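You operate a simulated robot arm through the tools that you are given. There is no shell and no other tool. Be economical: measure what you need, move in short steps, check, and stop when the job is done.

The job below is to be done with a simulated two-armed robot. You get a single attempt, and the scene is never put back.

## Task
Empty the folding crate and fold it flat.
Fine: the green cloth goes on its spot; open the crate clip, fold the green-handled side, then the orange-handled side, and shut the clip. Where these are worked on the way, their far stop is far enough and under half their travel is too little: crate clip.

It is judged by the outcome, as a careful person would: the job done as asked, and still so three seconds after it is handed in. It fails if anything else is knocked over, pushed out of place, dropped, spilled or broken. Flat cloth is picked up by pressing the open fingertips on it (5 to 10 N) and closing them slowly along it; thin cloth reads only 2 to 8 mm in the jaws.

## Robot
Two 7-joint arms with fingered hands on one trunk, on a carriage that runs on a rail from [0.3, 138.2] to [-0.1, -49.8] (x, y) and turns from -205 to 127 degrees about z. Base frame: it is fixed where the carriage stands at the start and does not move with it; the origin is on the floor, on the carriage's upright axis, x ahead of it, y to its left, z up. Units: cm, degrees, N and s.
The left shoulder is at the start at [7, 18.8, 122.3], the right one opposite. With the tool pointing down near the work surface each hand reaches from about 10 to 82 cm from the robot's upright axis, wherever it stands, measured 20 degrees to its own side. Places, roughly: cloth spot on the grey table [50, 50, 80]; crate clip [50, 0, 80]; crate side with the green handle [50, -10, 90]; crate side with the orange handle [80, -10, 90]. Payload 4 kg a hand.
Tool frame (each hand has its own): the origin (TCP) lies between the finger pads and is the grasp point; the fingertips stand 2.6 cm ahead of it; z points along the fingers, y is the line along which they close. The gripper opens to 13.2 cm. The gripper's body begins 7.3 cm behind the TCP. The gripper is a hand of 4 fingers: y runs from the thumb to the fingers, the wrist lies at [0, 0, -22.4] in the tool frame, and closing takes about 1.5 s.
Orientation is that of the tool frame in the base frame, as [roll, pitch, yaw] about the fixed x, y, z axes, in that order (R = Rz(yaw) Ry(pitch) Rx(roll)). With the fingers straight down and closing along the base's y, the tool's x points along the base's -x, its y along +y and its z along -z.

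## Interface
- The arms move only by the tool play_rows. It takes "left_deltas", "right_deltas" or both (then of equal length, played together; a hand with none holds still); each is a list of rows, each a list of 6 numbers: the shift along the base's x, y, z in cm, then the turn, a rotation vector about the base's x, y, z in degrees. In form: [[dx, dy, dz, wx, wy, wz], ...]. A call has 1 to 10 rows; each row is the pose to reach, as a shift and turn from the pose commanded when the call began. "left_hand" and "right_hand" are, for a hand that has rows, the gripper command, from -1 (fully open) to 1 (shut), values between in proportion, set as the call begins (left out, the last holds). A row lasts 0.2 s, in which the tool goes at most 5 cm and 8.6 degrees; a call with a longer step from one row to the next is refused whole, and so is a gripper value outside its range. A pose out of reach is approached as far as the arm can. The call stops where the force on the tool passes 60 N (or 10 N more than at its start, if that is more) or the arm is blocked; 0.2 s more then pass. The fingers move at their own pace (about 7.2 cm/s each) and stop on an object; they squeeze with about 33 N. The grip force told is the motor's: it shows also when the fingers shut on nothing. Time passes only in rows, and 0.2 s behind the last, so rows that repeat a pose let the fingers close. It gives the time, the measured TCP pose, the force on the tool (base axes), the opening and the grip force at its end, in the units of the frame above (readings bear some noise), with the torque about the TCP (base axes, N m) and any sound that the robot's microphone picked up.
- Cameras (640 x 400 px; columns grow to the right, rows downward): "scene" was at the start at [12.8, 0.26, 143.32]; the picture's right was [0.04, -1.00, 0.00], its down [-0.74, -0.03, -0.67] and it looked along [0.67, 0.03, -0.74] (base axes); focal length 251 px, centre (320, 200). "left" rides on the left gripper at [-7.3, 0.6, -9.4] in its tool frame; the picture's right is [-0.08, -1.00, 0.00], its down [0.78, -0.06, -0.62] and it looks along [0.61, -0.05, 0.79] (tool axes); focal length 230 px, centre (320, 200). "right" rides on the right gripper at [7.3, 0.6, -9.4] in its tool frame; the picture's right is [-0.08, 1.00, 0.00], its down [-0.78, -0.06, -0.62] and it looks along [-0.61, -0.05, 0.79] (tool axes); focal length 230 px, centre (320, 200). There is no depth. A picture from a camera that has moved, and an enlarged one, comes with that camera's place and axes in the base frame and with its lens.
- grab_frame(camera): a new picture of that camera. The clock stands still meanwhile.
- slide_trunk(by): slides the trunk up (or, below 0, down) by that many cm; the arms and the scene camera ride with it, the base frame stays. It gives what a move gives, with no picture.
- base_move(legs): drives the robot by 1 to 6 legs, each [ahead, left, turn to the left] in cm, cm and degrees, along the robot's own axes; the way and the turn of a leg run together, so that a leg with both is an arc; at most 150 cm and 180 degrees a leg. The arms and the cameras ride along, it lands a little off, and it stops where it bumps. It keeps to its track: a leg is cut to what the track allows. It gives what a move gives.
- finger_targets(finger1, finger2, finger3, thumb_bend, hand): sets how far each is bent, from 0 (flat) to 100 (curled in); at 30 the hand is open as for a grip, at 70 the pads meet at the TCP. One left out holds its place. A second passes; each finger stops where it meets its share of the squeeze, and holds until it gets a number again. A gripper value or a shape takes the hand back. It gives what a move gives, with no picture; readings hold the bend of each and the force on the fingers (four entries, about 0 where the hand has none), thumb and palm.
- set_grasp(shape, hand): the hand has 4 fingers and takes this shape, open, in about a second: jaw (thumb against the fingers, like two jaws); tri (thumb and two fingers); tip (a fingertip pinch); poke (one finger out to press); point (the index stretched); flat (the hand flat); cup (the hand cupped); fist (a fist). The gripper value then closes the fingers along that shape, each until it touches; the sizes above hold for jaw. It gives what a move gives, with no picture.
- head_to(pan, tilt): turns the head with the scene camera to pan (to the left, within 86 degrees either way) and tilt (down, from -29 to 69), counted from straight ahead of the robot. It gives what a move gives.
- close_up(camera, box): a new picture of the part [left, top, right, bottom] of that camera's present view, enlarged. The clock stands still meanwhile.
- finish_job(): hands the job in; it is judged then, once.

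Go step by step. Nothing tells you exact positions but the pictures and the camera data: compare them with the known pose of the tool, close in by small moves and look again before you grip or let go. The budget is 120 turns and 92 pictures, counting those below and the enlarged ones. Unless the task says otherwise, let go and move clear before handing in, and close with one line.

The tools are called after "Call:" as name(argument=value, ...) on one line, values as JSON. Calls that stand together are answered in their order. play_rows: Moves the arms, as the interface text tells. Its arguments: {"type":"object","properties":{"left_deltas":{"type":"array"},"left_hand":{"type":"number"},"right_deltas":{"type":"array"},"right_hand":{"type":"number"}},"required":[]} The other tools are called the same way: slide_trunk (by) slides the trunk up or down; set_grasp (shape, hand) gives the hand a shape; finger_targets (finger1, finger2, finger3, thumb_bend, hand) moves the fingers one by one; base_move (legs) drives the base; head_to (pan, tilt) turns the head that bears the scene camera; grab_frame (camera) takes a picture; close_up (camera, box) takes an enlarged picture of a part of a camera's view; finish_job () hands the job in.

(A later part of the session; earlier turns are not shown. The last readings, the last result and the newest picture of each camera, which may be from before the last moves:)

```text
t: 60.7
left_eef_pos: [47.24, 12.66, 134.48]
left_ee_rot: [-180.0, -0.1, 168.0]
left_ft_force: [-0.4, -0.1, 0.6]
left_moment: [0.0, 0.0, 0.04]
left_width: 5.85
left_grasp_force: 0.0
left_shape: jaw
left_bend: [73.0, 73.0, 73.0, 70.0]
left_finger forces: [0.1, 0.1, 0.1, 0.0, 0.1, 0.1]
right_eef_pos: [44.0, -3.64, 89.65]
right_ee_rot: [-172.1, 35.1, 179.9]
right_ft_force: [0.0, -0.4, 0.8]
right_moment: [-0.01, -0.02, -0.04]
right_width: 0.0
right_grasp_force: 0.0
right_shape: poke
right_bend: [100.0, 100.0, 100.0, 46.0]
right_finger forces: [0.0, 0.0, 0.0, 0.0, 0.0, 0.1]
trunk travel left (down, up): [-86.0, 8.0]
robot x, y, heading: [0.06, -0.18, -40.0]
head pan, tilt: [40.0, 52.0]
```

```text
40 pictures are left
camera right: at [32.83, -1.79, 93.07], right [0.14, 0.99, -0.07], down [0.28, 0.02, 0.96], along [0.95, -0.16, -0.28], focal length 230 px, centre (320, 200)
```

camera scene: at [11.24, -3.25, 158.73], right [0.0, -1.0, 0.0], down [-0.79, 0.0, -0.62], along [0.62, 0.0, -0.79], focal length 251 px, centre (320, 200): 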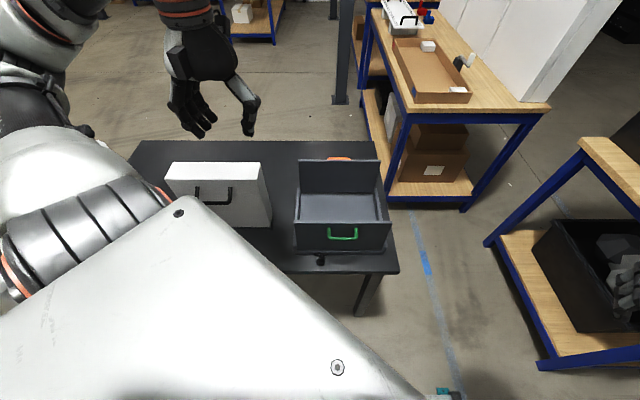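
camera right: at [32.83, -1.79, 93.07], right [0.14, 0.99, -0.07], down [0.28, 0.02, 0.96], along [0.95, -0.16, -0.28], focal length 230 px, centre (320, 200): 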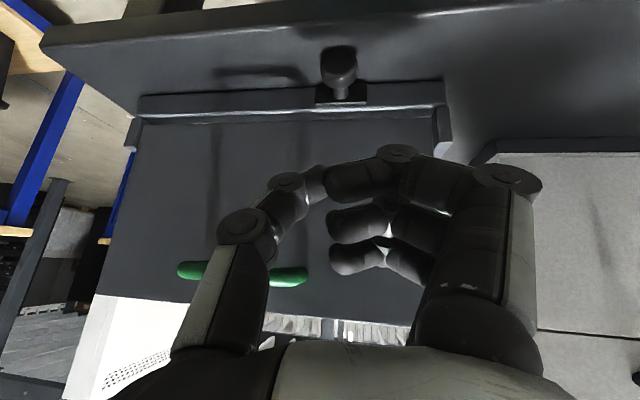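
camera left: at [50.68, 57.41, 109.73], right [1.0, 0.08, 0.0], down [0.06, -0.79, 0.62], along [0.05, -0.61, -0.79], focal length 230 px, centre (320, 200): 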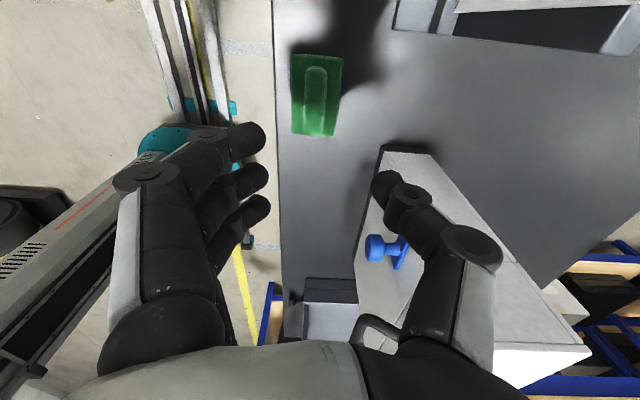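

Call:
set_grasp(hand="right", shape="point")

Call:
grab_frame(camera="right")

```text
t: 61.6
left_eef_pos: [47.17, 12.55, 134.46]
left_ee_rot: [180.0, 0.1, 168.0]
left_ft_force: [-0.1, 0.2, -0.1]
left_moment: [-0.02, -0.01, 0.0]
left_width: 5.9
left_grasp_force: 0.0
left_shape: jaw
left_bend: [73.0, 73.0, 73.0, 70.0]
left_finger forces: [0.0, 0.1, 0.1, 0.0, 0.0, 0.0]
right_eef_pos: [44.14, -3.58, 89.78]
right_ee_rot: [-172.1, 35.2, 179.8]
right_ft_force: [-0.3, -0.3, -0.2]
right_moment: [-0.02, 0.02, -0.02]
right_width: 12.61
right_grasp_force: 0.0
right_shape: point
right_bend: [28.0, 100.0, 100.0, 54.0]
right_finger forces: [0.1, 0.0, 0.0, 0.0, 0.0, 0.1]
trunk travel left (down, up): [-86.0, 8.0]
robot x, y, heading: [0.11, -0.06, -39.9]
head pan, tilt: [40.0, 52.0]
```

```text
39 pictures are left
camera right: at [32.82, -1.78, 93.07], right [0.14, 0.99, -0.07], down [0.28, 0.02, 0.96], along [0.95, -0.16, -0.28], focal length 230 px, centre (320, 200)
```

right: 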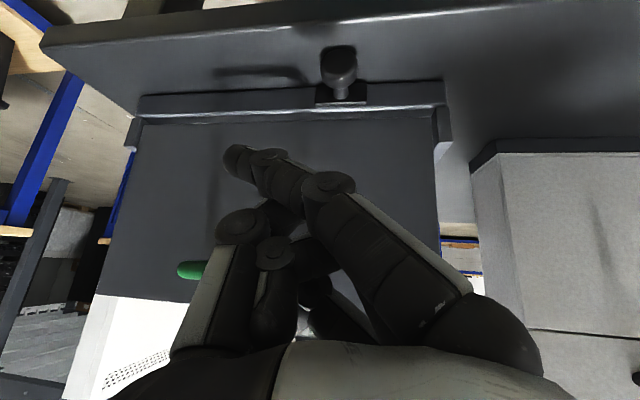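

The index now points across towards -y. I'll bring its tip to the +y side of the knob and look.

Call:
play_rows(right_deltas=[[0, 3, 0, 4, 0, 0], [0, 6, 0, 8, 0, 0], [0, 9, 0, 8, 0, 0], [0.5, 11, -2, 8, 0, 0], [1.5, 11, -5, 8, 0, 0], [1.5, 11, -5, 8, 0, 0]])

Call:
grab_frame(camera="right")

Call:
close_up(camera="scene", box=[260, 210, 380, 290])

```text
t: 63.2
left_eef_pos: [47.31, 12.51, 134.44]
left_ee_rot: [179.9, 0.0, 168.1]
left_ft_force: [-0.6, 0.0, 0.9]
left_moment: [0.01, -0.03, 0.02]
left_width: 5.88
left_grasp_force: 0.1
left_shape: jaw
left_bend: [73.0, 73.0, 73.0, 70.0]
left_finger forces: [0.0, 0.0, 0.0, 0.1, 0.0, 0.0]
right_eef_pos: [44.44, -3.15, 84.41]
right_ee_rot: [-177.9, 34.5, 173.1]
right_ft_force: [-0.9, 0.7, 0.2]
right_moment: [0.02, 0.0, -0.02]
right_width: 12.59
right_grasp_force: 0.1
right_shape: point
right_bend: [28.0, 100.0, 100.0, 54.0]
right_finger forces: [0.0, 0.0, 0.0, 0.0, 0.1, 0.0]
right hand out of reach, approached as far as the arm can: row 3, 4, 5, 6
trunk travel left (down, up): [-86.0, 8.0]
robot x, y, heading: [-0.01, -0.08, -39.7]
head pan, tilt: [40.0, 52.0]
stopped in row 6 (right hand): the arm was blocked; the commanded pose is now the measured one
```

```text
38 pictures are left
camera right: at [33.33, -0.92, 87.85], right [0.2, 0.98, 0.01], down [0.29, -0.07, 0.95], along [0.94, -0.19, -0.3], focal length 230 px, centre (320, 200)
```

right: 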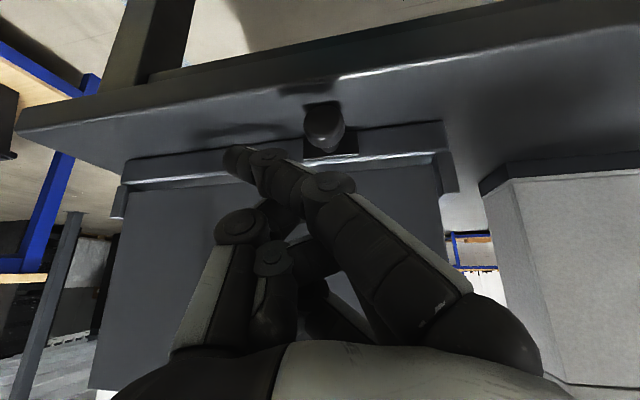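

```text
5.00 times, centred on (320, 250) of scene
camera zoom: at [11.23, -3.24, 158.73], right [0.0, -1.0, 0.0], down [-0.79, 0.0, -0.62], along [0.62, 0.0, -0.79], focal length 1256 px, centre (320, -50)
```

zoom: 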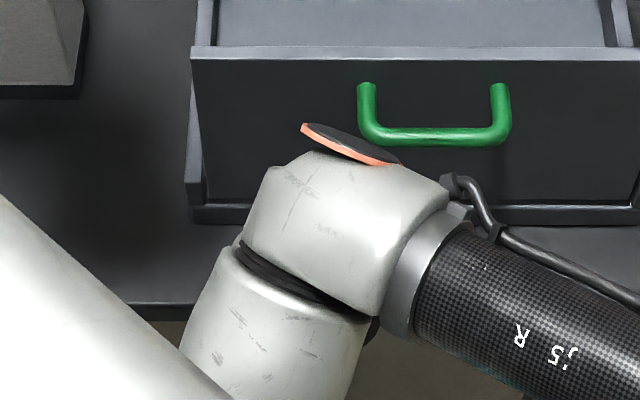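

The right arm is blocked further to +y by the robot itself. I'll back the hand off and shift the carriage 20 cm to +y.

Call:
play_rows(right_deltas=[[-2, -1, 3, 0, 0, 0], [-4, -2, 7, 0, 0, 3], [-5, -2, 11, 0, 0, 7]])

Call:
base_move(legs=[[-12.9, 15.3, 0]])

Call:
grab_frame(camera="scene")

```text
t: 64.0
left_eef_pos: [47.11, 12.7, 134.41]
left_ee_rot: [-180.0, 0.0, 168.0]
left_ft_force: [0.0, 0.3, 0.0]
left_moment: [0.02, 0.0, -0.01]
left_width: 5.9
left_grasp_force: 0.2
left_shape: jaw
left_bend: [73.0, 73.0, 73.0, 70.0]
left_finger forces: [0.0, 0.1, 0.0, 0.0, 0.0, 0.0]
right_eef_pos: [39.5, -4.44, 95.7]
right_ee_rot: [-178.5, 34.5, -179.7]
right_ft_force: [-0.6, 0.2, 0.6]
right_moment: [-0.02, -0.01, 0.02]
right_width: 12.59
right_grasp_force: 0.0
right_shape: point
right_bend: [28.0, 100.0, 100.0, 54.0]
right_finger forces: [0.0, 0.1, 0.0, 0.0, 0.0, 0.0]
trunk travel left (down, up): [-86.0, 8.0]
robot x, y, heading: [0.32, 0.18, -39.9]
head pan, tilt: [40.0, 52.0]
```

```text
t: 65.6
left_eef_pos: [47.32, 32.04, 134.4]
left_ee_rot: [179.9, 0.0, 168.0]
left_ft_force: [0.8, -0.3, 0.9]
left_moment: [0.01, 0.01, -0.01]
left_width: 5.89
left_grasp_force: 0.0
left_shape: jaw
left_bend: [73.0, 73.0, 73.0, 70.0]
left_finger forces: [0.1, 0.0, 0.1, 0.1, 0.0, 0.0]
right_eef_pos: [39.42, 14.86, 95.59]
right_ee_rot: [-178.5, 34.6, -179.9]
right_ft_force: [-0.1, -1.0, 0.7]
right_moment: [0.04, 0.01, 0.03]
right_width: 12.58
right_grasp_force: 0.0
right_shape: point
right_bend: [28.0, 100.0, 100.0, 54.0]
right_finger forces: [0.0, 0.0, 0.0, 0.0, 0.1, 0.1]
trunk travel left (down, up): [-86.0, 8.0]
robot x, y, heading: [-0.01, 19.44, -39.9]
head pan, tilt: [40.0, 52.0]
```

```text
36 pictures are left
camera scene: at [11.26, 16.08, 158.72], right [0.0, -1.0, 0.0], down [-0.79, 0.0, -0.62], along [0.62, 0.0, -0.79], focal length 251 px, centre (320, 200)
```

scene: 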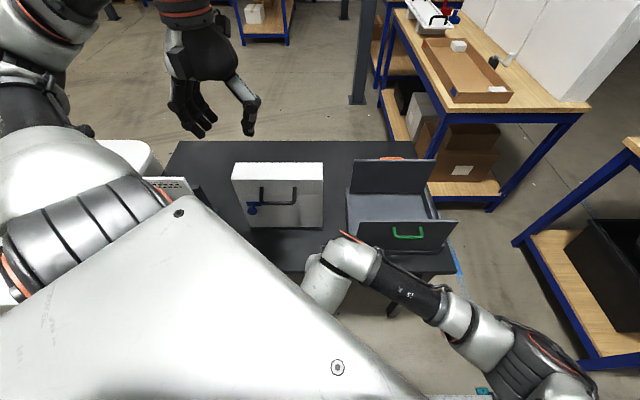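

Call:
play_rows(right_deltas=[[1, -2, -3, 0, 0, 0], [2, -4, -6, 0, 0, 0], [4, -6, -9, 0, 0, 0], [6, -7, -11, 0, 0, 0], [6, -7, -13, 0, 0, 0], [6, -7, -13, 0, 0, 0]])

Call:
grab_frame(camera="right")

```text
t: 67.0
left_eef_pos: [47.2, 32.36, 134.45]
left_ee_rot: [180.0, 0.0, 168.1]
left_ft_force: [0.4, 0.1, 0.1]
left_moment: [0.03, 0.01, 0.01]
left_width: 5.88
left_grasp_force: 0.1
left_shape: jaw
left_bend: [73.0, 73.0, 73.0, 70.0]
left_finger forces: [0.0, 0.0, 0.1, 0.1, 0.0, 0.0]
right_eef_pos: [45.53, 8.1, 82.44]
right_ee_rot: [-178.3, 34.5, -179.9]
right_ft_force: [-0.7, -0.2, -0.3]
right_moment: [-0.03, 0.02, 0.01]
right_width: 12.6
right_grasp_force: 0.1
right_shape: point
right_bend: [28.0, 100.0, 100.0, 54.0]
right_finger forces: [0.0, 0.0, 0.0, 0.0, 0.1, 0.1]
trunk travel left (down, up): [-86.0, 8.0]
robot x, y, heading: [-0.44, 19.87, -39.7]
head pan, tilt: [40.0, 52.0]
```

```text
35 pictures are left
camera right: at [34.16, 8.87, 86.06], right [0.08, 1.0, 0.02], down [0.3, -0.04, 0.95], along [0.95, -0.07, -0.3], focal length 230 px, centre (320, 200)
```

right: 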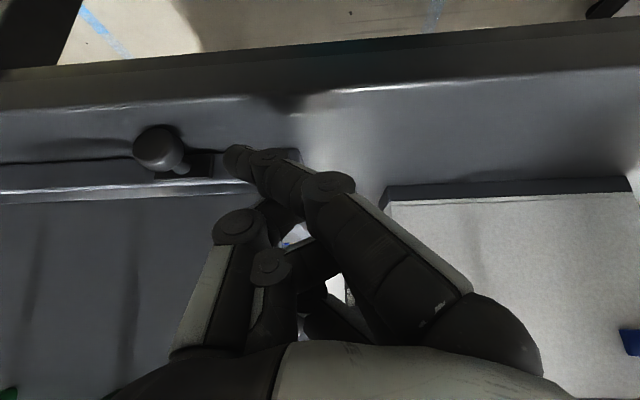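

The index tip is level with the knob, about 4 cm to its +y side. I'll push gently towards -y.

Call:
play_rows(right_deltas=[[0, -1, -0.4, 0, 0, 0], [0, -2, -0.4, 0, 0, 0], [0, -3, -0.4, 0, 0, 0], [0, -3.8, -0.4, 0, 0, 0], [0, -4.3, -0.4, 0, 0, 0], [0, -4.8, -0.4, 0, 0, 0]])

Call:
grab_frame(camera="right")

```text
t: 68.4
left_eef_pos: [47.21, 32.17, 134.39]
left_ee_rot: [180.0, 0.1, 168.2]
left_ft_force: [-0.8, -0.2, -0.3]
left_moment: [0.01, 0.01, 0.03]
left_width: 5.88
left_grasp_force: 0.1
left_shape: jaw
left_bend: [73.0, 73.0, 73.0, 70.0]
left_finger forces: [0.0, 0.1, 0.0, 0.1, 0.1, 0.0]
right_eef_pos: [45.54, 3.34, 82.09]
right_ee_rot: [-178.3, 34.5, -179.9]
right_ft_force: [0.2, 0.2, 0.0]
right_moment: [0.02, 0.04, 0.04]
right_width: 12.6
right_grasp_force: 0.0
right_shape: point
right_bend: [28.0, 100.0, 100.0, 54.0]
right_finger forces: [0.1, 0.1, 0.1, 0.1, 0.0, 0.0]
trunk travel left (down, up): [-86.0, 8.0]
robot x, y, heading: [0.1, 19.64, -39.9]
head pan, tilt: [40.0, 52.0]
```

```text
34 pictures are left
camera right: at [34.23, 4.07, 85.6], right [0.08, 1.0, 0.02], down [0.3, -0.04, 0.95], along [0.95, -0.07, -0.3], focal length 230 px, centre (320, 200)
```

right: 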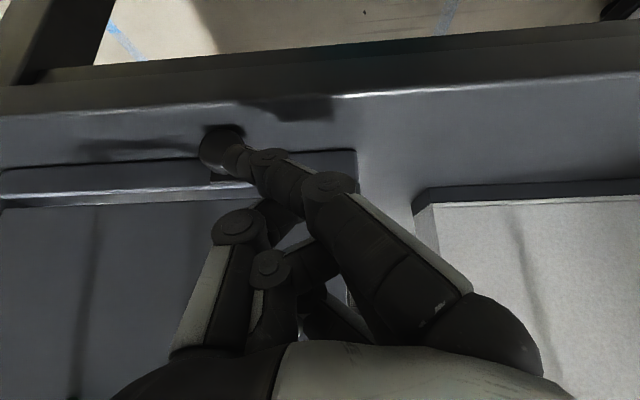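

Call:
play_rows(right_deltas=[[0, -0.4, 0, 0, 0, 0], [0, -0.8, 0, 0, 0, 0], [0, -1.2, 0, 0, 0, 0]])

Call:
grab_frame(camera="right")

```text
t: 69.2
left_eef_pos: [47.27, 32.31, 134.46]
left_ee_rot: [180.0, 0.0, 168.1]
left_ft_force: [0.3, 0.2, 0.1]
left_moment: [0.01, -0.01, 0.03]
left_width: 5.88
left_grasp_force: 0.0
left_shape: jaw
left_bend: [73.0, 73.0, 73.0, 70.0]
left_finger forces: [0.1, 0.0, 0.0, 0.0, 0.0, 0.1]
right_eef_pos: [45.48, 2.14, 82.11]
right_ee_rot: [-178.2, 34.6, -179.8]
right_ft_force: [-0.4, 0.5, 0.0]
right_moment: [-0.01, 0.0, -0.01]
right_width: 12.62
right_grasp_force: 0.0
right_shape: point
right_bend: [28.0, 100.0, 100.0, 54.0]
right_finger forces: [0.0, 0.1, 0.1, 0.1, 0.1, 0.0]
trunk travel left (down, up): [-86.0, 8.0]
robot x, y, heading: [-0.1, 19.77, -39.7]
head pan, tilt: [40.0, 52.0]
```

```text
33 pictures are left
camera right: at [34.23, 2.88, 85.67], right [0.08, 1.0, 0.02], down [0.3, -0.04, 0.95], along [0.95, -0.07, -0.3], focal length 230 px, centre (320, 200)
```

right: 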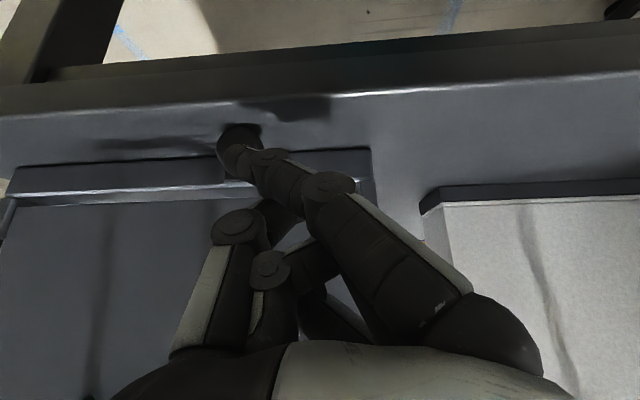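

The finger passed in front of the knob. I'll go back, advance ~2.2 cm forward and slightly down, and push again.

Call:
play_rows(right_deltas=[[0, 1.5, 0, 0, 0, 0], [0, 3, 0, 0, 0, 0], [1.2, 3, -0.4, 0, 0, 0], [2.2, 3, -0.8, 0, 0, 0], [2.2, 2, -0.8, 0, 0, 0], [2.2, 1, -0.8, 0, 0, 0], [2.2, 0.5, -0.8, 0, 0, 0]])

Call:
grab_frame(camera="right")

```text
t: 70.8
left_eef_pos: [47.26, 32.31, 134.38]
left_ee_rot: [179.9, 0.1, 168.0]
left_ft_force: [0.8, -1.0, 0.7]
left_moment: [-0.01, -0.04, 0.01]
left_width: 5.87
left_grasp_force: 0.1
left_shape: jaw
left_bend: [73.0, 73.0, 73.0, 70.0]
left_finger forces: [0.1, 0.0, 0.0, 0.1, 0.0, 0.1]
right_eef_pos: [47.76, 2.6, 81.34]
right_ee_rot: [-178.3, 34.5, -179.7]
right_ft_force: [-0.3, 0.0, 0.2]
right_moment: [-0.04, 0.01, -0.02]
right_width: 12.6
right_grasp_force: 0.1
right_shape: point
right_bend: [28.0, 100.0, 100.0, 54.0]
right_finger forces: [0.0, 0.0, 0.0, 0.0, 0.1, 0.0]
trunk travel left (down, up): [-86.0, 8.0]
robot x, y, heading: [-0.11, 19.94, -40.1]
head pan, tilt: [40.0, 52.0]
```

```text
32 pictures are left
camera right: at [36.48, 3.41, 84.91], right [0.08, 1.0, 0.02], down [0.3, -0.04, 0.95], along [0.95, -0.07, -0.3], focal length 230 px, centre (320, 200)
```

right: 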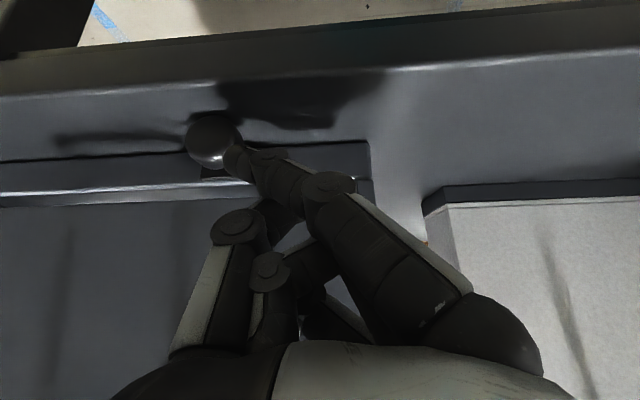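

Call:
play_rows(right_deltas=[[0, 1.2, 0, 0, 0, 0], [0.3, 1.4, -0.6, 0, 0, 0], [0.5, 1.4, -1.2, 0, 0, 0], [0.5, 0.8, -1.2, 0, 0, 0], [0.5, 0.2, -1.2, 0, 0, 0], [0.5, -0.3, -1.2, 0, 0, 0]])

Call:
grab_frame(camera="right")

```text
t: 72.2
left_eef_pos: [47.25, 32.35, 134.48]
left_ee_rot: [-179.9, 0.0, 168.1]
left_ft_force: [0.0, 0.1, -0.4]
left_moment: [0.01, -0.01, -0.04]
left_width: 5.88
left_grasp_force: 0.1
left_shape: jaw
left_bend: [73.0, 73.0, 73.0, 70.0]
left_finger forces: [0.1, 0.1, 0.0, 0.1, 0.0, 0.0]
right_eef_pos: [48.25, 2.28, 80.18]
right_ee_rot: [-178.3, 34.5, -180.0]
right_ft_force: [-0.4, 0.4, -0.2]
right_moment: [0.0, -0.03, 0.02]
right_width: 12.62
right_grasp_force: 0.0
right_shape: point
right_bend: [28.0, 100.0, 100.0, 54.0]
right_finger forces: [0.0, 0.0, 0.0, 0.0, 0.0, 0.0]
trunk travel left (down, up): [-86.0, 8.0]
robot x, y, heading: [0.13, 19.27, -39.9]
head pan, tilt: [40.0, 52.0]
```

```text
31 pictures are left
camera right: at [36.93, 3.11, 83.71], right [0.08, 1.0, 0.02], down [0.3, -0.04, 0.95], along [0.95, -0.07, -0.3], focal length 230 px, centre (320, 200)
```

right: 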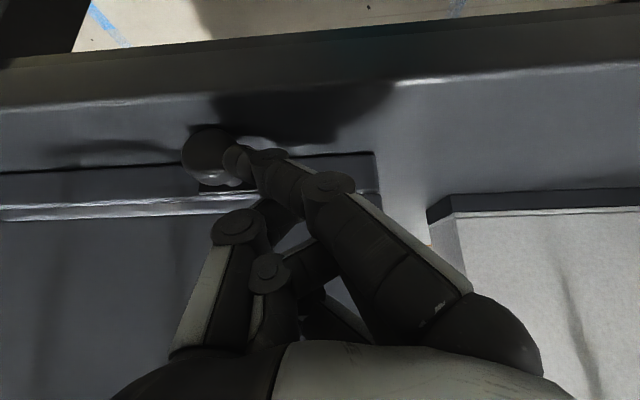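

Now level with the knob. I push -y slowly.

Call:
play_rows(right_deltas=[[0, -0.4, 0, 0, 0, 0], [0, -0.8, 0, 0, 0, 0], [0, -1.2, 0, 0, 0, 0], [0, -1.4, 0, 0, 0, 0]])

Call:
grab_frame(camera="right")

```text
t: 73.2
left_eef_pos: [47.08, 32.6, 134.5]
left_ee_rot: [-179.9, 0.1, 168.1]
left_ft_force: [-0.8, 0.0, -0.3]
left_moment: [0.0, 0.03, -0.01]
left_width: 5.89
left_grasp_force: 0.1
left_shape: jaw
left_bend: [73.0, 73.0, 73.0, 70.0]
left_finger forces: [0.0, 0.0, 0.0, 0.1, 0.0, 0.0]
right_eef_pos: [48.13, 1.35, 80.44]
right_ee_rot: [-178.4, 34.7, -179.7]
right_ft_force: [-12.9, 17.5, 12.0]
right_moment: [0.04, 0.44, -0.62]
right_width: 0.0
right_grasp_force: 0.0
right_shape: point
right_bend: [26.0, 100.0, 100.0, 54.0]
right_finger forces: [23.9, 0.1, 0.0, 0.0, 0.0, 0.0]
trunk travel left (down, up): [-86.0, 8.0]
robot x, y, heading: [0.31, 19.56, -40.0]
head pan, tilt: [40.0, 52.0]
```

```text
30 pictures are left
camera right: at [36.8, 2.05, 83.95], right [0.07, 1.0, 0.02], down [0.29, -0.04, 0.95], along [0.95, -0.07, -0.3], focal length 230 px, centre (320, 200)
```

right: 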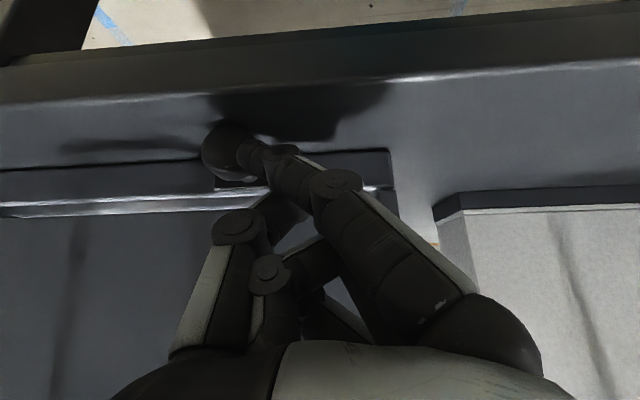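

At 17 N towards -y the knob doesn't move. I'll back off and grasp it with the two-finger pinch (middle finger and thumb), with a slight roll to keep the spare fingers off the table.

Call:
play_rows(right_deltas=[[0, 2, 0.5, 0, 0, 0], [-1, 2, 4, 3, 0, 0], [-3, 0, 8, 6, 0, 0], [-4, -3, 9, 6, 0, 0], [-4, -4.4, 9, 6, 0, 0]])

Call:
set_grasp(hand="right", shape="tip")

Call:
play_rows(right_deltas=[[0, 0, 0, 0, 0, 0], [0, 0, 0, 0, 0, 0], [0.5, 0, -2, 0, 0, 0], [1, 0, -4, 0, 0, 0], [1.6, 0, -6, 0, 0, 0], [1.6, 0, -6, 0, 0, 0]], right_hand=0.2)

Call:
grab_frame(camera="right")

```text
t: 74.4
left_eef_pos: [47.19, 32.32, 134.51]
left_ee_rot: [-179.9, 0.0, 168.2]
left_ft_force: [-1.7, -0.1, -0.8]
left_moment: [0.0, -0.03, 0.02]
left_width: 5.87
left_grasp_force: 0.1
left_shape: jaw
left_bend: [73.0, 73.0, 73.0, 70.0]
left_finger forces: [0.0, 0.0, 0.0, 0.0, 0.0, 0.0]
right_eef_pos: [44.35, -3.51, 88.9]
right_ee_rot: [174.4, 34.2, 176.3]
right_ft_force: [-0.7, 0.8, 0.2]
right_moment: [0.0, 0.0, 0.02]
right_width: 0.0
right_grasp_force: 0.1
right_shape: point
right_bend: [27.0, 100.0, 100.0, 54.0]
right_finger forces: [0.0, 0.0, 0.1, 0.0, 0.0, 0.0]
trunk travel left (down, up): [-86.0, 8.0]
robot x, y, heading: [0.31, 19.78, -39.6]
head pan, tilt: [40.0, 52.0]
```

```text
t: 75.3
left_eef_pos: [47.22, 32.27, 134.38]
left_ee_rot: [-180.0, 0.0, 168.1]
left_ft_force: [-0.7, -0.4, 0.8]
left_moment: [-0.02, 0.01, 0.01]
left_width: 5.89
left_grasp_force: 0.0
left_shape: jaw
left_bend: [73.0, 73.0, 73.0, 70.0]
left_finger forces: [0.0, 0.1, 0.1, 0.1, 0.0, 0.0]
right_eef_pos: [44.25, -3.54, 89.02]
right_ee_rot: [174.4, 34.3, 176.0]
right_ft_force: [0.3, 0.0, -0.1]
right_moment: [-0.01, -0.02, -0.01]
right_width: 13.17
right_grasp_force: 0.0
right_shape: tip
right_bend: [0.0, 30.0, 0.0, 30.0]
right_finger forces: [0.0, 0.0, 0.0, 0.1, 0.0, 0.1]
trunk travel left (down, up): [-86.0, 8.0]
robot x, y, heading: [-0.04, 19.42, -39.9]
head pan, tilt: [40.0, 52.0]
```

```text
t: 76.7
left_eef_pos: [47.17, 32.28, 134.57]
left_ee_rot: [179.9, 0.0, 168.1]
left_ft_force: [0.1, -0.2, 0.5]
left_moment: [0.04, -0.02, -0.01]
left_width: 5.87
left_grasp_force: 0.0
left_shape: jaw
left_bend: [73.0, 73.0, 73.0, 70.0]
left_finger forces: [0.0, 0.0, 0.0, 0.0, 0.0, 0.0]
right_eef_pos: [45.86, -3.5, 83.12]
right_ee_rot: [174.4, 34.2, 176.0]
right_ft_force: [0.1, -0.2, -0.4]
right_moment: [0.01, -0.01, -0.01]
right_width: 5.32
right_grasp_force: 0.0
right_shape: tip
right_bend: [0.0, 73.0, 0.0, 70.0]
right_finger forces: [0.1, 0.1, 0.0, 0.0, 0.1, 0.1]
trunk travel left (down, up): [-86.0, 8.0]
robot x, y, heading: [-0.53, 19.67, -40.1]
head pan, tilt: [40.0, 52.0]
```

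```text
29 pictures are left
camera right: at [34.49, -3.14, 86.81], right [0.08, 0.99, 0.12], down [0.3, -0.14, 0.94], along [0.95, -0.04, -0.3], focal length 230 px, centre (320, 200)
```

right: 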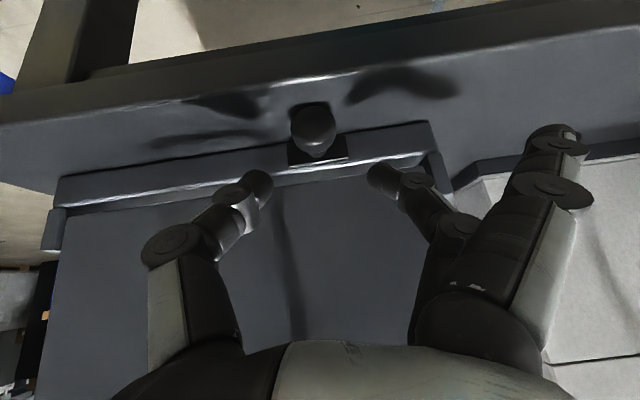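

The pinch is symmetric about the knob. I lower onto it.

Call:
play_rows(right_deltas=[[0.2, 0, -1, 0, 0, 0], [0.4, 0, -2, 0, 0, 0], [0.7, 0, -2.8, 0, 0, 0], [0.9, 0, -3.4, 0, 0, 0], [0.9, 0, -3.4, 0, 0, 0]])

Call:
grab_frame(camera="right")

```text
t: 77.9
left_eef_pos: [47.15, 32.28, 134.47]
left_ee_rot: [-180.0, 0.0, 168.1]
left_ft_force: [0.2, 0.0, -0.2]
left_moment: [-0.01, 0.0, -0.01]
left_width: 5.86
left_grasp_force: 0.0
left_shape: jaw
left_bend: [73.0, 73.0, 73.0, 70.0]
left_finger forces: [0.0, 0.1, 0.0, 0.1, 0.0, 0.1]
right_eef_pos: [46.79, -3.63, 79.62]
right_ee_rot: [174.4, 34.3, 176.0]
right_ft_force: [0.3, -0.5, -0.3]
right_moment: [0.02, -0.03, 0.01]
right_width: 5.33
right_grasp_force: 0.0
right_shape: tip
right_bend: [0.0, 73.0, 0.0, 70.0]
right_finger forces: [0.1, 0.1, 0.0, 0.1, 0.1, 0.0]
trunk travel left (down, up): [-86.0, 8.0]
robot x, y, heading: [0.06, 19.54, -39.7]
head pan, tilt: [40.0, 52.0]
```

```text
28 pictures are left
camera right: at [35.47, -3.12, 83.32], right [0.08, 0.99, 0.12], down [0.3, -0.14, 0.94], along [0.95, -0.04, -0.3], focal length 230 px, centre (320, 200)
```

right: 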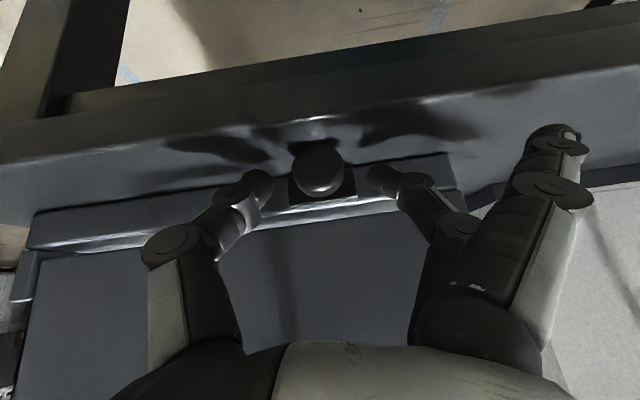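

Call:
play_rows(right_deltas=[[0.3, 0, -0.4, 0, 0, 0], [0.3, 0, -0.4, 0, 0, 0]])

Call:
play_rows(right_deltas=[[0, 0, 0, 0, 0, 0], [0, 0, 0, 0, 0, 0], [0, 0, 0, 0, 0, 0], [0, 0, 0, 0, 0, 0]], right_hand=1)

Call:
grab_frame(camera="right")

```text
t: 78.5
left_eef_pos: [47.19, 32.32, 134.45]
left_ee_rot: [179.9, -0.1, 168.1]
left_ft_force: [0.1, -0.7, -0.2]
left_moment: [0.03, 0.0, 0.02]
left_width: 5.88
left_grasp_force: 0.2
left_shape: jaw
left_bend: [73.0, 73.0, 73.0, 70.0]
left_finger forces: [0.1, 0.0, 0.0, 0.1, 0.0, 0.0]
right_eef_pos: [47.08, -3.49, 79.37]
right_ee_rot: [174.5, 34.2, 176.0]
right_ft_force: [0.4, 0.3, -0.5]
right_moment: [-0.01, -0.01, -0.02]
right_width: 5.38
right_grasp_force: 0.1
right_shape: tip
right_bend: [0.0, 73.0, 0.0, 70.0]
right_finger forces: [0.0, 0.0, 0.0, 0.0, 0.0, 0.1]
trunk travel left (down, up): [-86.0, 8.0]
robot x, y, heading: [0.28, 19.74, -39.9]
head pan, tilt: [40.0, 52.0]
```

```text
t: 79.5
left_eef_pos: [47.26, 32.25, 134.45]
left_ee_rot: [-180.0, 0.1, 168.1]
left_ft_force: [-0.5, -0.2, 0.3]
left_moment: [-0.02, -0.03, -0.01]
left_width: 5.89
left_grasp_force: 0.0
left_shape: jaw
left_bend: [73.0, 73.0, 73.0, 70.0]
left_finger forces: [0.1, 0.0, 0.0, 0.0, 0.0, 0.0]
right_eef_pos: [47.08, -3.47, 79.4]
right_ee_rot: [174.4, 34.4, 176.1]
right_ft_force: [3.0, 0.1, 1.8]
right_moment: [-0.01, -0.07, 0.03]
right_width: 1.88
right_grasp_force: 33.1
right_shape: tip
right_bend: [25.0, 73.0, 25.0, 70.0]
right_finger forces: [0.1, 28.6, 0.0, 0.0, 27.8, 0.0]
trunk travel left (down, up): [-86.0, 8.0]
robot x, y, heading: [0.2, 19.62, -39.7]
head pan, tilt: [40.0, 52.0]
```

```text
27 pictures are left
camera right: at [35.8, -3.09, 82.97], right [0.08, 0.99, 0.12], down [0.3, -0.14, 0.94], along [0.95, -0.04, -0.3], focal length 230 px, centre (320, 200)
```

right: 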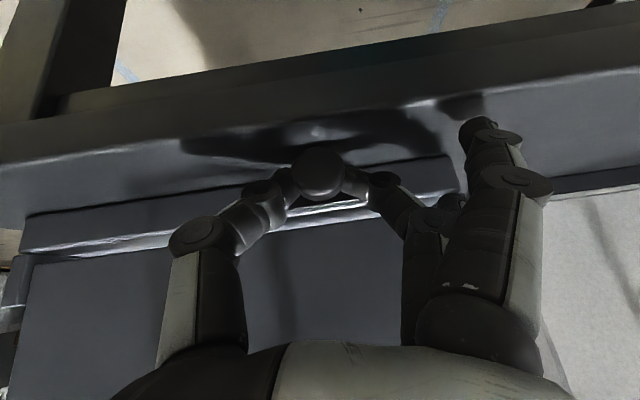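

The knob is gripped behind its head. I test gently: first +y.

Call:
play_rows(right_deltas=[[0, 0.4, 0, 0, 0, 0], [0, 0.8, 0, 0, 0, 0], [0, 1.0, 0, 0, 0, 0]])

```text
t: 80.3
left_eef_pos: [47.29, 32.43, 134.45]
left_ee_rot: [-180.0, 0.0, 168.1]
left_ft_force: [0.4, -0.2, -0.3]
left_moment: [-0.01, -0.02, -0.02]
left_width: 5.92
left_grasp_force: 0.1
left_shape: jaw
left_bend: [73.0, 73.0, 73.0, 70.0]
left_finger forces: [0.0, 0.0, 0.0, 0.0, 0.0, 0.1]
right_eef_pos: [47.21, -2.44, 79.42]
right_ee_rot: [174.3, 34.3, 176.0]
right_ft_force: [7.6, -1.2, 2.7]
right_moment: [-0.06, -0.14, 0.02]
right_width: 1.88
right_grasp_force: 33.7
right_shape: tip
right_bend: [26.0, 73.0, 26.0, 70.0]
right_finger forces: [0.0, 29.7, 0.1, 0.0, 28.8, 0.1]
trunk travel left (down, up): [-86.0, 8.0]
robot x, y, heading: [0.21, 19.68, -40.0]
head pan, tilt: [40.0, 52.0]
```

It slides towards +y. I continue to the far stop.

Call:
play_rows(right_deltas=[[0, 0.5, 0, 0, 0, 0], [0, 1.0, 0, 0, 0, 0], [0, 1.5, 0, 0, 0, 0], [0, 2, 0, 0, 0, 0]])

Call:
grab_frame(camera="right")

```text
t: 81.3
left_eef_pos: [47.3, 32.35, 134.46]
left_ee_rot: [-180.0, 0.0, 168.1]
left_ft_force: [0.5, -0.6, 0.3]
left_moment: [0.06, 0.01, -0.01]
left_width: 5.88
left_grasp_force: 0.0
left_shape: jaw
left_bend: [73.0, 73.0, 73.0, 70.0]
left_finger forces: [0.1, 0.0, 0.1, 0.1, 0.1, 0.0]
right_eef_pos: [47.14, -0.34, 79.33]
right_ee_rot: [174.5, 34.2, 176.0]
right_ft_force: [6.0, 0.4, 2.1]
right_moment: [-0.03, -0.15, 0.06]
right_width: 1.87
right_grasp_force: 33.0
right_shape: tip
right_bend: [26.0, 73.0, 26.0, 70.0]
right_finger forces: [0.1, 30.4, 0.0, 0.0, 28.2, 0.0]
trunk travel left (down, up): [-86.0, 8.0]
robot x, y, heading: [0.36, 19.64, -40.0]
head pan, tilt: [40.0, 52.0]
```

```text
26 pictures are left
camera right: at [35.8, -0.02, 82.98], right [0.08, 0.99, 0.12], down [0.3, -0.14, 0.94], along [0.95, -0.04, -0.3], focal length 230 px, centre (320, 200)
```

right: 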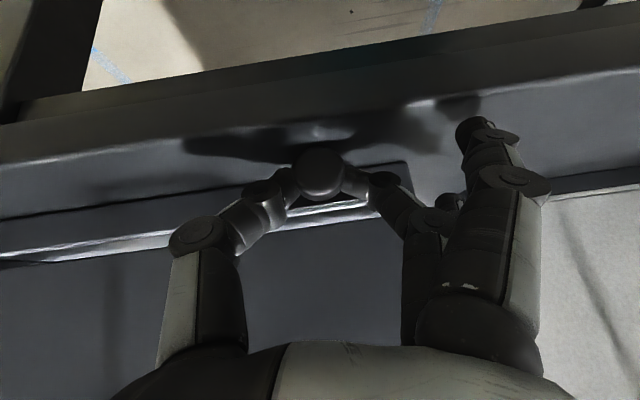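

Call:
play_rows(right_deltas=[[0, 0.5, 0, 0, 0, 0], [0, 1.0, 0, 0, 0, 0], [0, 1.5, 0, 0, 0, 0]])

```text
t: 82.1
left_eef_pos: [47.25, 31.98, 134.43]
left_ee_rot: [179.8, 0.0, 167.9]
left_ft_force: [0.8, 0.2, -0.1]
left_moment: [-0.01, 0.02, 0.01]
left_width: 5.89
left_grasp_force: 0.1
left_shape: jaw
left_bend: [73.0, 73.0, 73.0, 70.0]
left_finger forces: [0.0, 0.1, 0.0, 0.0, 0.0, 0.0]
right_eef_pos: [47.03, 0.51, 79.42]
right_ee_rot: [174.5, 34.4, 175.9]
right_ft_force: [5.1, -21.4, 12.5]
right_moment: [-0.71, -0.18, -0.22]
right_width: 1.93
right_grasp_force: 33.4
right_shape: tip
right_bend: [26.0, 73.0, 26.0, 70.0]
right_finger forces: [0.0, 23.3, 0.0, 0.0, 47.4, 0.1]
trunk travel left (down, up): [-86.0, 8.0]
robot x, y, heading: [-0.18, 19.68, -39.8]
head pan, tilt: [40.0, 52.0]
```

Far stop reached (4 cm travel). I relax, open, and retreat.

Call:
play_rows(right_deltas=[[0, -0.6, 0, 0, 0, 0], [0, -0.6, 0, 0, 0, 0]])

Call:
play_rows(right_deltas=[[0, 0, 0, 0, 0, 0], [0, 0, 0, 0, 0, 0], [0, 0, 0, 0, 0, 0], [-1, 0, 1.5, 0, 0, 0], [-3, 0, 4.5, 0, 0, 0], [-5, 0, 8, 0, 0, 0], [-7, 0, 12, 0, 0, 0], [-8, 0, 16, 0, 0, 0], [-8, 0, 20, 0, 0, 0]], right_hand=0.2)

Call:
close_up(camera="right", box=[160, 0, 480, 200])

Call:
close_up(camera="scene", box=[300, 140, 480, 290])

```text
t: 82.7
left_eef_pos: [47.28, 32.29, 134.48]
left_ee_rot: [180.0, 0.0, 168.1]
left_ft_force: [0.2, 0.1, 1.1]
left_moment: [0.0, 0.01, 0.0]
left_width: 5.89
left_grasp_force: 0.1
left_shape: jaw
left_bend: [73.0, 73.0, 73.0, 70.0]
left_finger forces: [0.1, 0.1, 0.0, 0.1, 0.1, 0.0]
right_eef_pos: [47.1, 0.56, 79.44]
right_ee_rot: [174.2, 34.4, 176.0]
right_ft_force: [9.5, -8.5, 12.8]
right_moment: [-0.42, -0.26, -0.04]
right_width: 1.95
right_grasp_force: 32.9
right_shape: tip
right_bend: [26.0, 72.0, 26.0, 70.0]
right_finger forces: [0.0, 27.8, 0.1, 0.0, 39.4, 0.0]
trunk travel left (down, up): [-86.0, 8.0]
robot x, y, heading: [-0.21, 19.89, -40.0]
head pan, tilt: [40.0, 52.0]
```

```text
t: 84.7
left_eef_pos: [47.28, 32.26, 134.51]
left_ee_rot: [180.0, 0.0, 168.1]
left_ft_force: [0.9, 0.4, 0.7]
left_moment: [0.01, -0.02, 0.05]
left_width: 5.87
left_grasp_force: 0.1
left_shape: jaw
left_bend: [73.0, 73.0, 73.0, 70.0]
left_finger forces: [0.0, 0.1, 0.1, 0.0, 0.0, 0.0]
right_eef_pos: [39.04, 0.69, 99.39]
right_ee_rot: [174.5, 34.4, 176.2]
right_ft_force: [-0.2, 0.5, 1.0]
right_moment: [0.03, 0.0, 0.0]
right_width: 5.2
right_grasp_force: 0.0
right_shape: tip
right_bend: [0.0, 73.0, 0.0, 70.0]
right_finger forces: [0.1, 0.0, 0.0, 0.0, 0.0, 0.0]
trunk travel left (down, up): [-86.0, 8.0]
robot x, y, heading: [-0.08, 19.58, -40.1]
head pan, tilt: [40.0, 52.0]
```

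```text
2.00 times, centred on (320, 100) of right
camera zoom: at [27.63, 1.1, 103.04], right [0.08, 0.99, 0.12], down [0.3, -0.14, 0.94], along [0.95, -0.04, -0.31], focal length 460 px, centre (320, 400)
```

zoom: 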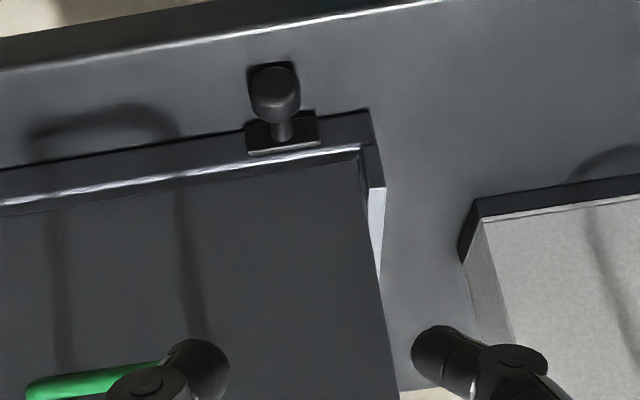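

```text
2.67 times, centred on (390, 215) of scene
camera zoom: at [11.34, 16.5, 158.72], right [0.0, -1.0, 0.0], down [-0.79, 0.0, -0.62], along [0.62, 0.0, -0.79], focal length 670 px, centre (133, 160)
```

zoom: 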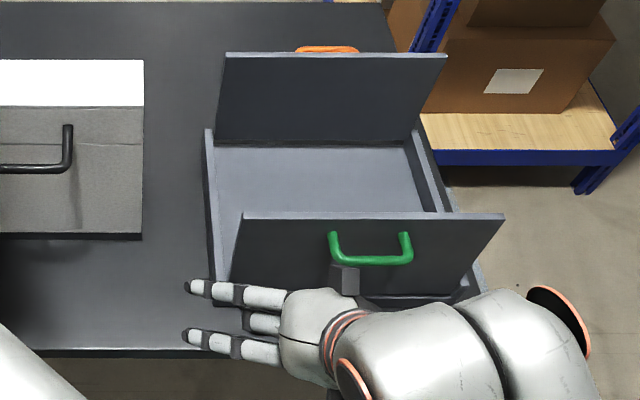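

The clip is open. Now I close the right hand as a jaw and bring the fingertips to the outer face of the green-handled panel, left of its handle.

Call:
set_grasp(hand="right", shape="jaw")

Call:
play_rows(right_deltas=[[0, -0.3, 0, -3, 0, 0], [0, -0.6, 0, -6, 0, 0], [1, -0.8, -1, -6, 0, 0], [3, -1.0, -2, -6, 0, 0], [5, -1.2, -3, -6, 0, 0], [6.5, -1.2, -3.2, -6, 0, 0], [6.5, -1.2, -3.2, -6, 0, 0]], right_hand=1)

Call:
grab_frame(camera="right")

Call:
close_up(camera="scene", box=[300, 140, 480, 290])

```text
t: 85.6
left_eef_pos: [47.24, 32.23, 134.45]
left_ee_rot: [-180.0, 0.0, 168.1]
left_ft_force: [-1.3, 0.5, -0.4]
left_moment: [-0.01, -0.02, 0.01]
left_width: 5.89
left_grasp_force: 0.0
left_shape: jaw
left_bend: [73.0, 73.0, 73.0, 70.0]
left_finger forces: [0.0, 0.0, 0.0, 0.0, 0.1, 0.0]
right_eef_pos: [38.99, 0.69, 99.33]
right_ee_rot: [174.4, 34.3, 176.0]
right_ft_force: [-0.5, -1.0, -0.4]
right_moment: [0.02, 0.02, -0.02]
right_width: 13.21
right_grasp_force: 0.0
right_shape: jaw
right_bend: [30.0, 30.0, 30.0, 30.0]
right_finger forces: [0.0, 0.1, 0.1, 0.1, 0.0, 0.1]
trunk travel left (down, up): [-86.0, 8.0]
robot x, y, heading: [0.07, 19.58, -39.9]
head pan, tilt: [40.0, 52.0]
```

```text
t: 87.2
left_eef_pos: [47.22, 32.31, 134.36]
left_ee_rot: [180.0, 0.0, 168.1]
left_ft_force: [-0.8, -0.2, -0.4]
left_moment: [-0.01, -0.03, -0.03]
left_width: 5.89
left_grasp_force: 0.1
left_shape: jaw
left_bend: [73.0, 73.0, 73.0, 70.0]
left_finger forces: [0.0, 0.0, 0.0, 0.0, 0.0, 0.0]
right_eef_pos: [45.44, -0.64, 96.13]
right_ee_rot: [-178.4, 34.5, -179.7]
right_ft_force: [-0.1, 0.5, 0.1]
right_moment: [0.01, -0.01, 0.01]
right_width: 0.0
right_grasp_force: 33.5
right_shape: jaw
right_bend: [69.0, 57.0, 69.0, 67.0]
right_finger forces: [0.1, 0.1, 0.0, 0.0, 0.0, 0.0]
trunk travel left (down, up): [-86.0, 8.0]
robot x, y, heading: [0.3, 19.82, -39.8]
head pan, tilt: [40.0, 52.0]
```

```text
23 pictures are left
camera right: at [34.15, 0.05, 99.64], right [0.08, 1.0, 0.02], down [0.3, -0.04, 0.95], along [0.95, -0.07, -0.3], focal length 230 px, centre (320, 200)
```

right: 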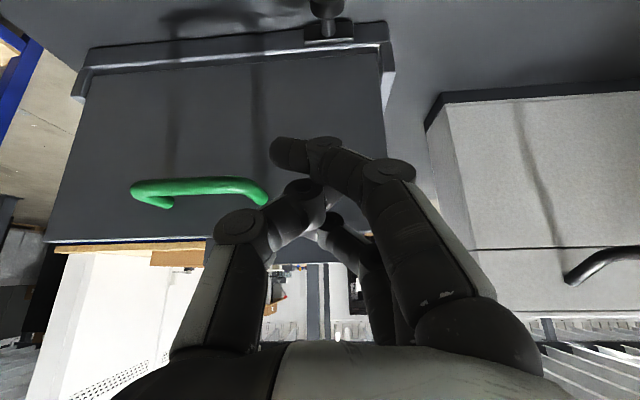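

```text
2.67 times, centred on (390, 215) of scene
camera zoom: at [11.27, 16.44, 158.73], right [0.0, -1.0, 0.0], down [-0.79, 0.0, -0.62], along [0.62, 0.0, -0.79], focal length 670 px, centre (133, 160)
```

zoom: 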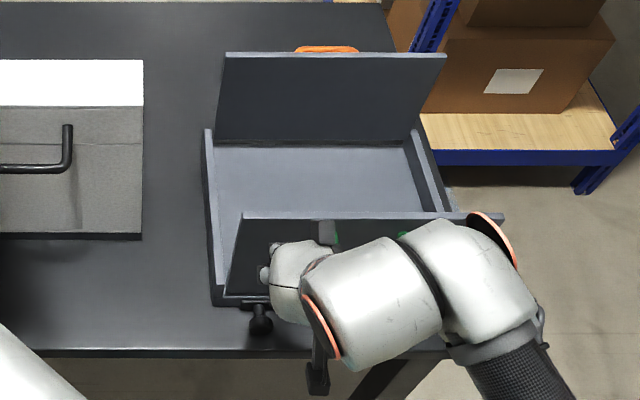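

I shift slightly away from the handle and push the panel inward along its arc.

Call:
play_rows(right_deltas=[[0, 1.2, 0, 0, 0, 0], [2, 1.2, 0, 0, 0, 0], [4, 1.2, 0, 0, 0, 0], [6, 1.2, -0.3, 0, 0, 0], [8, 1.2, -0.7, 0, 0, 0], [10, 1.2, -1.5, 0, 0, 0], [11.5, 1.2, -2.5, 0, 0, 0]])

Call:
grab_frame(camera="scene")

```text
t: 88.8
left_eef_pos: [47.26, 32.33, 134.34]
left_ee_rot: [-180.0, 0.1, 168.1]
left_ft_force: [0.5, 0.6, -0.3]
left_moment: [0.01, -0.02, 0.01]
left_width: 5.89
left_grasp_force: 0.1
left_shape: jaw
left_bend: [73.0, 73.0, 73.0, 70.0]
left_finger forces: [0.0, 0.1, 0.0, 0.0, 0.0, 0.0]
right_eef_pos: [57.1, 0.25, 93.65]
right_ee_rot: [-178.3, 34.5, -179.8]
right_ft_force: [-0.2, -0.5, 0.3]
right_moment: [-0.01, 0.02, -0.01]
right_width: 0.02
right_grasp_force: 32.7
right_shape: jaw
right_bend: [69.0, 57.0, 70.0, 67.0]
right_finger forces: [0.1, 0.1, 0.0, 0.0, 0.1, 0.0]
trunk travel left (down, up): [-86.0, 8.0]
robot x, y, heading: [0.03, 19.58, -39.9]
head pan, tilt: [40.0, 52.0]
```

```text
21 pictures are left
camera scene: at [11.33, 16.47, 158.72], right [0.0, -1.0, 0.0], down [-0.79, 0.0, -0.62], along [0.62, 0.0, -0.79], focal length 251 px, centre (320, 200)
```

scene: 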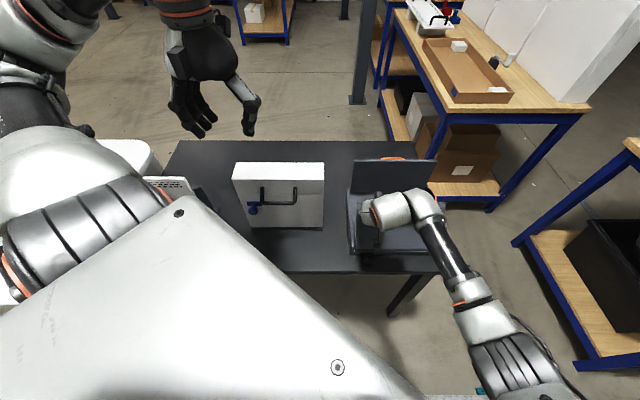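

Call:
close_up(camera="scene", box=[320, 145, 460, 280])

Call:
grab_frame(camera="right")

```text
2.96 times, centred on (390, 212) of scene
camera zoom: at [11.33, 16.47, 158.72], right [0.0, -1.0, 0.0], down [-0.79, 0.0, -0.62], along [0.62, 0.0, -0.79], focal length 744 px, centre (113, 163)
```

zoom: 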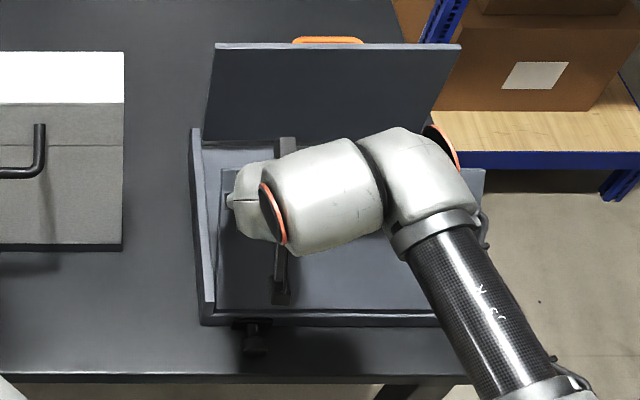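

```text
19 pictures are left
camera right: at [45.78, 1.08, 97.23], right [0.08, 1.0, 0.02], down [0.3, -0.04, 0.95], along [0.95, -0.07, -0.3], focal length 230 px, centre (320, 200)
```

right: 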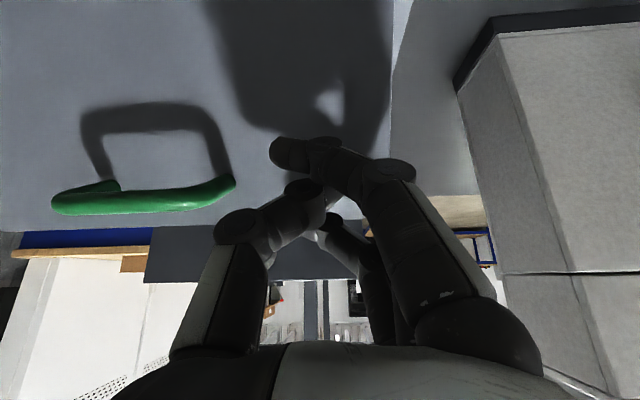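

The panel is at about 45° and stays there. I continue down along the arc.

Call:
play_rows(right_deltas=[[1.5, 0, -1.6, 0, 0, 0], [2.8, 0, -3.5, 0, 0, 0], [3.4, 0, -5, 0, 0, 0], [4, 0, -6.5, 0, 0, 0], [4.2, 0, -7.7, 0, 0, 0], [4.4, 0, -8.4, 0, 0, 0]])

Call:
close_up(camera="scene", box=[320, 145, 460, 280])

```text
t: 90.4
left_eef_pos: [47.18, 32.41, 134.5]
left_ee_rot: [179.9, 0.2, 168.1]
left_ft_force: [-0.9, -0.8, 0.2]
left_moment: [0.0, 0.01, 0.0]
left_width: 5.87
left_grasp_force: 0.1
left_shape: jaw
left_bend: [73.0, 73.0, 73.0, 70.0]
left_finger forces: [0.0, 0.1, 0.1, 0.0, 0.0, 0.0]
right_eef_pos: [60.34, -4.97, 83.49]
right_ee_rot: [-175.8, 33.3, 178.9]
right_ft_force: [0.4, 3.2, 9.9]
right_moment: [0.21, -0.14, 0.03]
right_width: 0.0
right_grasp_force: 32.6
right_shape: jaw
right_bend: [69.0, 58.0, 69.0, 68.0]
right_finger forces: [0.0, 0.1, 0.1, 0.0, 0.0, 0.1]
trunk travel left (down, up): [-86.0, 8.0]
robot x, y, heading: [0.21, 19.59, -39.9]
head pan, tilt: [40.0, 52.0]
stopped in row 6 (right hand): the arm was blocked; the commanded pose is now the measured one
```

```text
2.96 times, centred on (390, 212) of scene
camera zoom: at [11.17, 16.5, 158.76], right [0.0, -1.0, 0.0], down [-0.79, 0.0, -0.62], along [0.62, 0.0, -0.79], focal length 744 px, centre (113, 163)
```

zoom: 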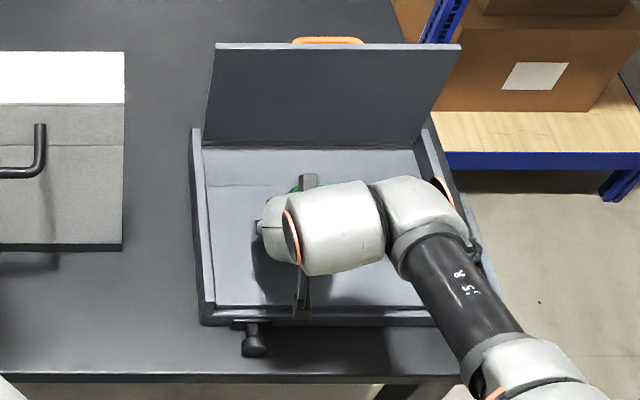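

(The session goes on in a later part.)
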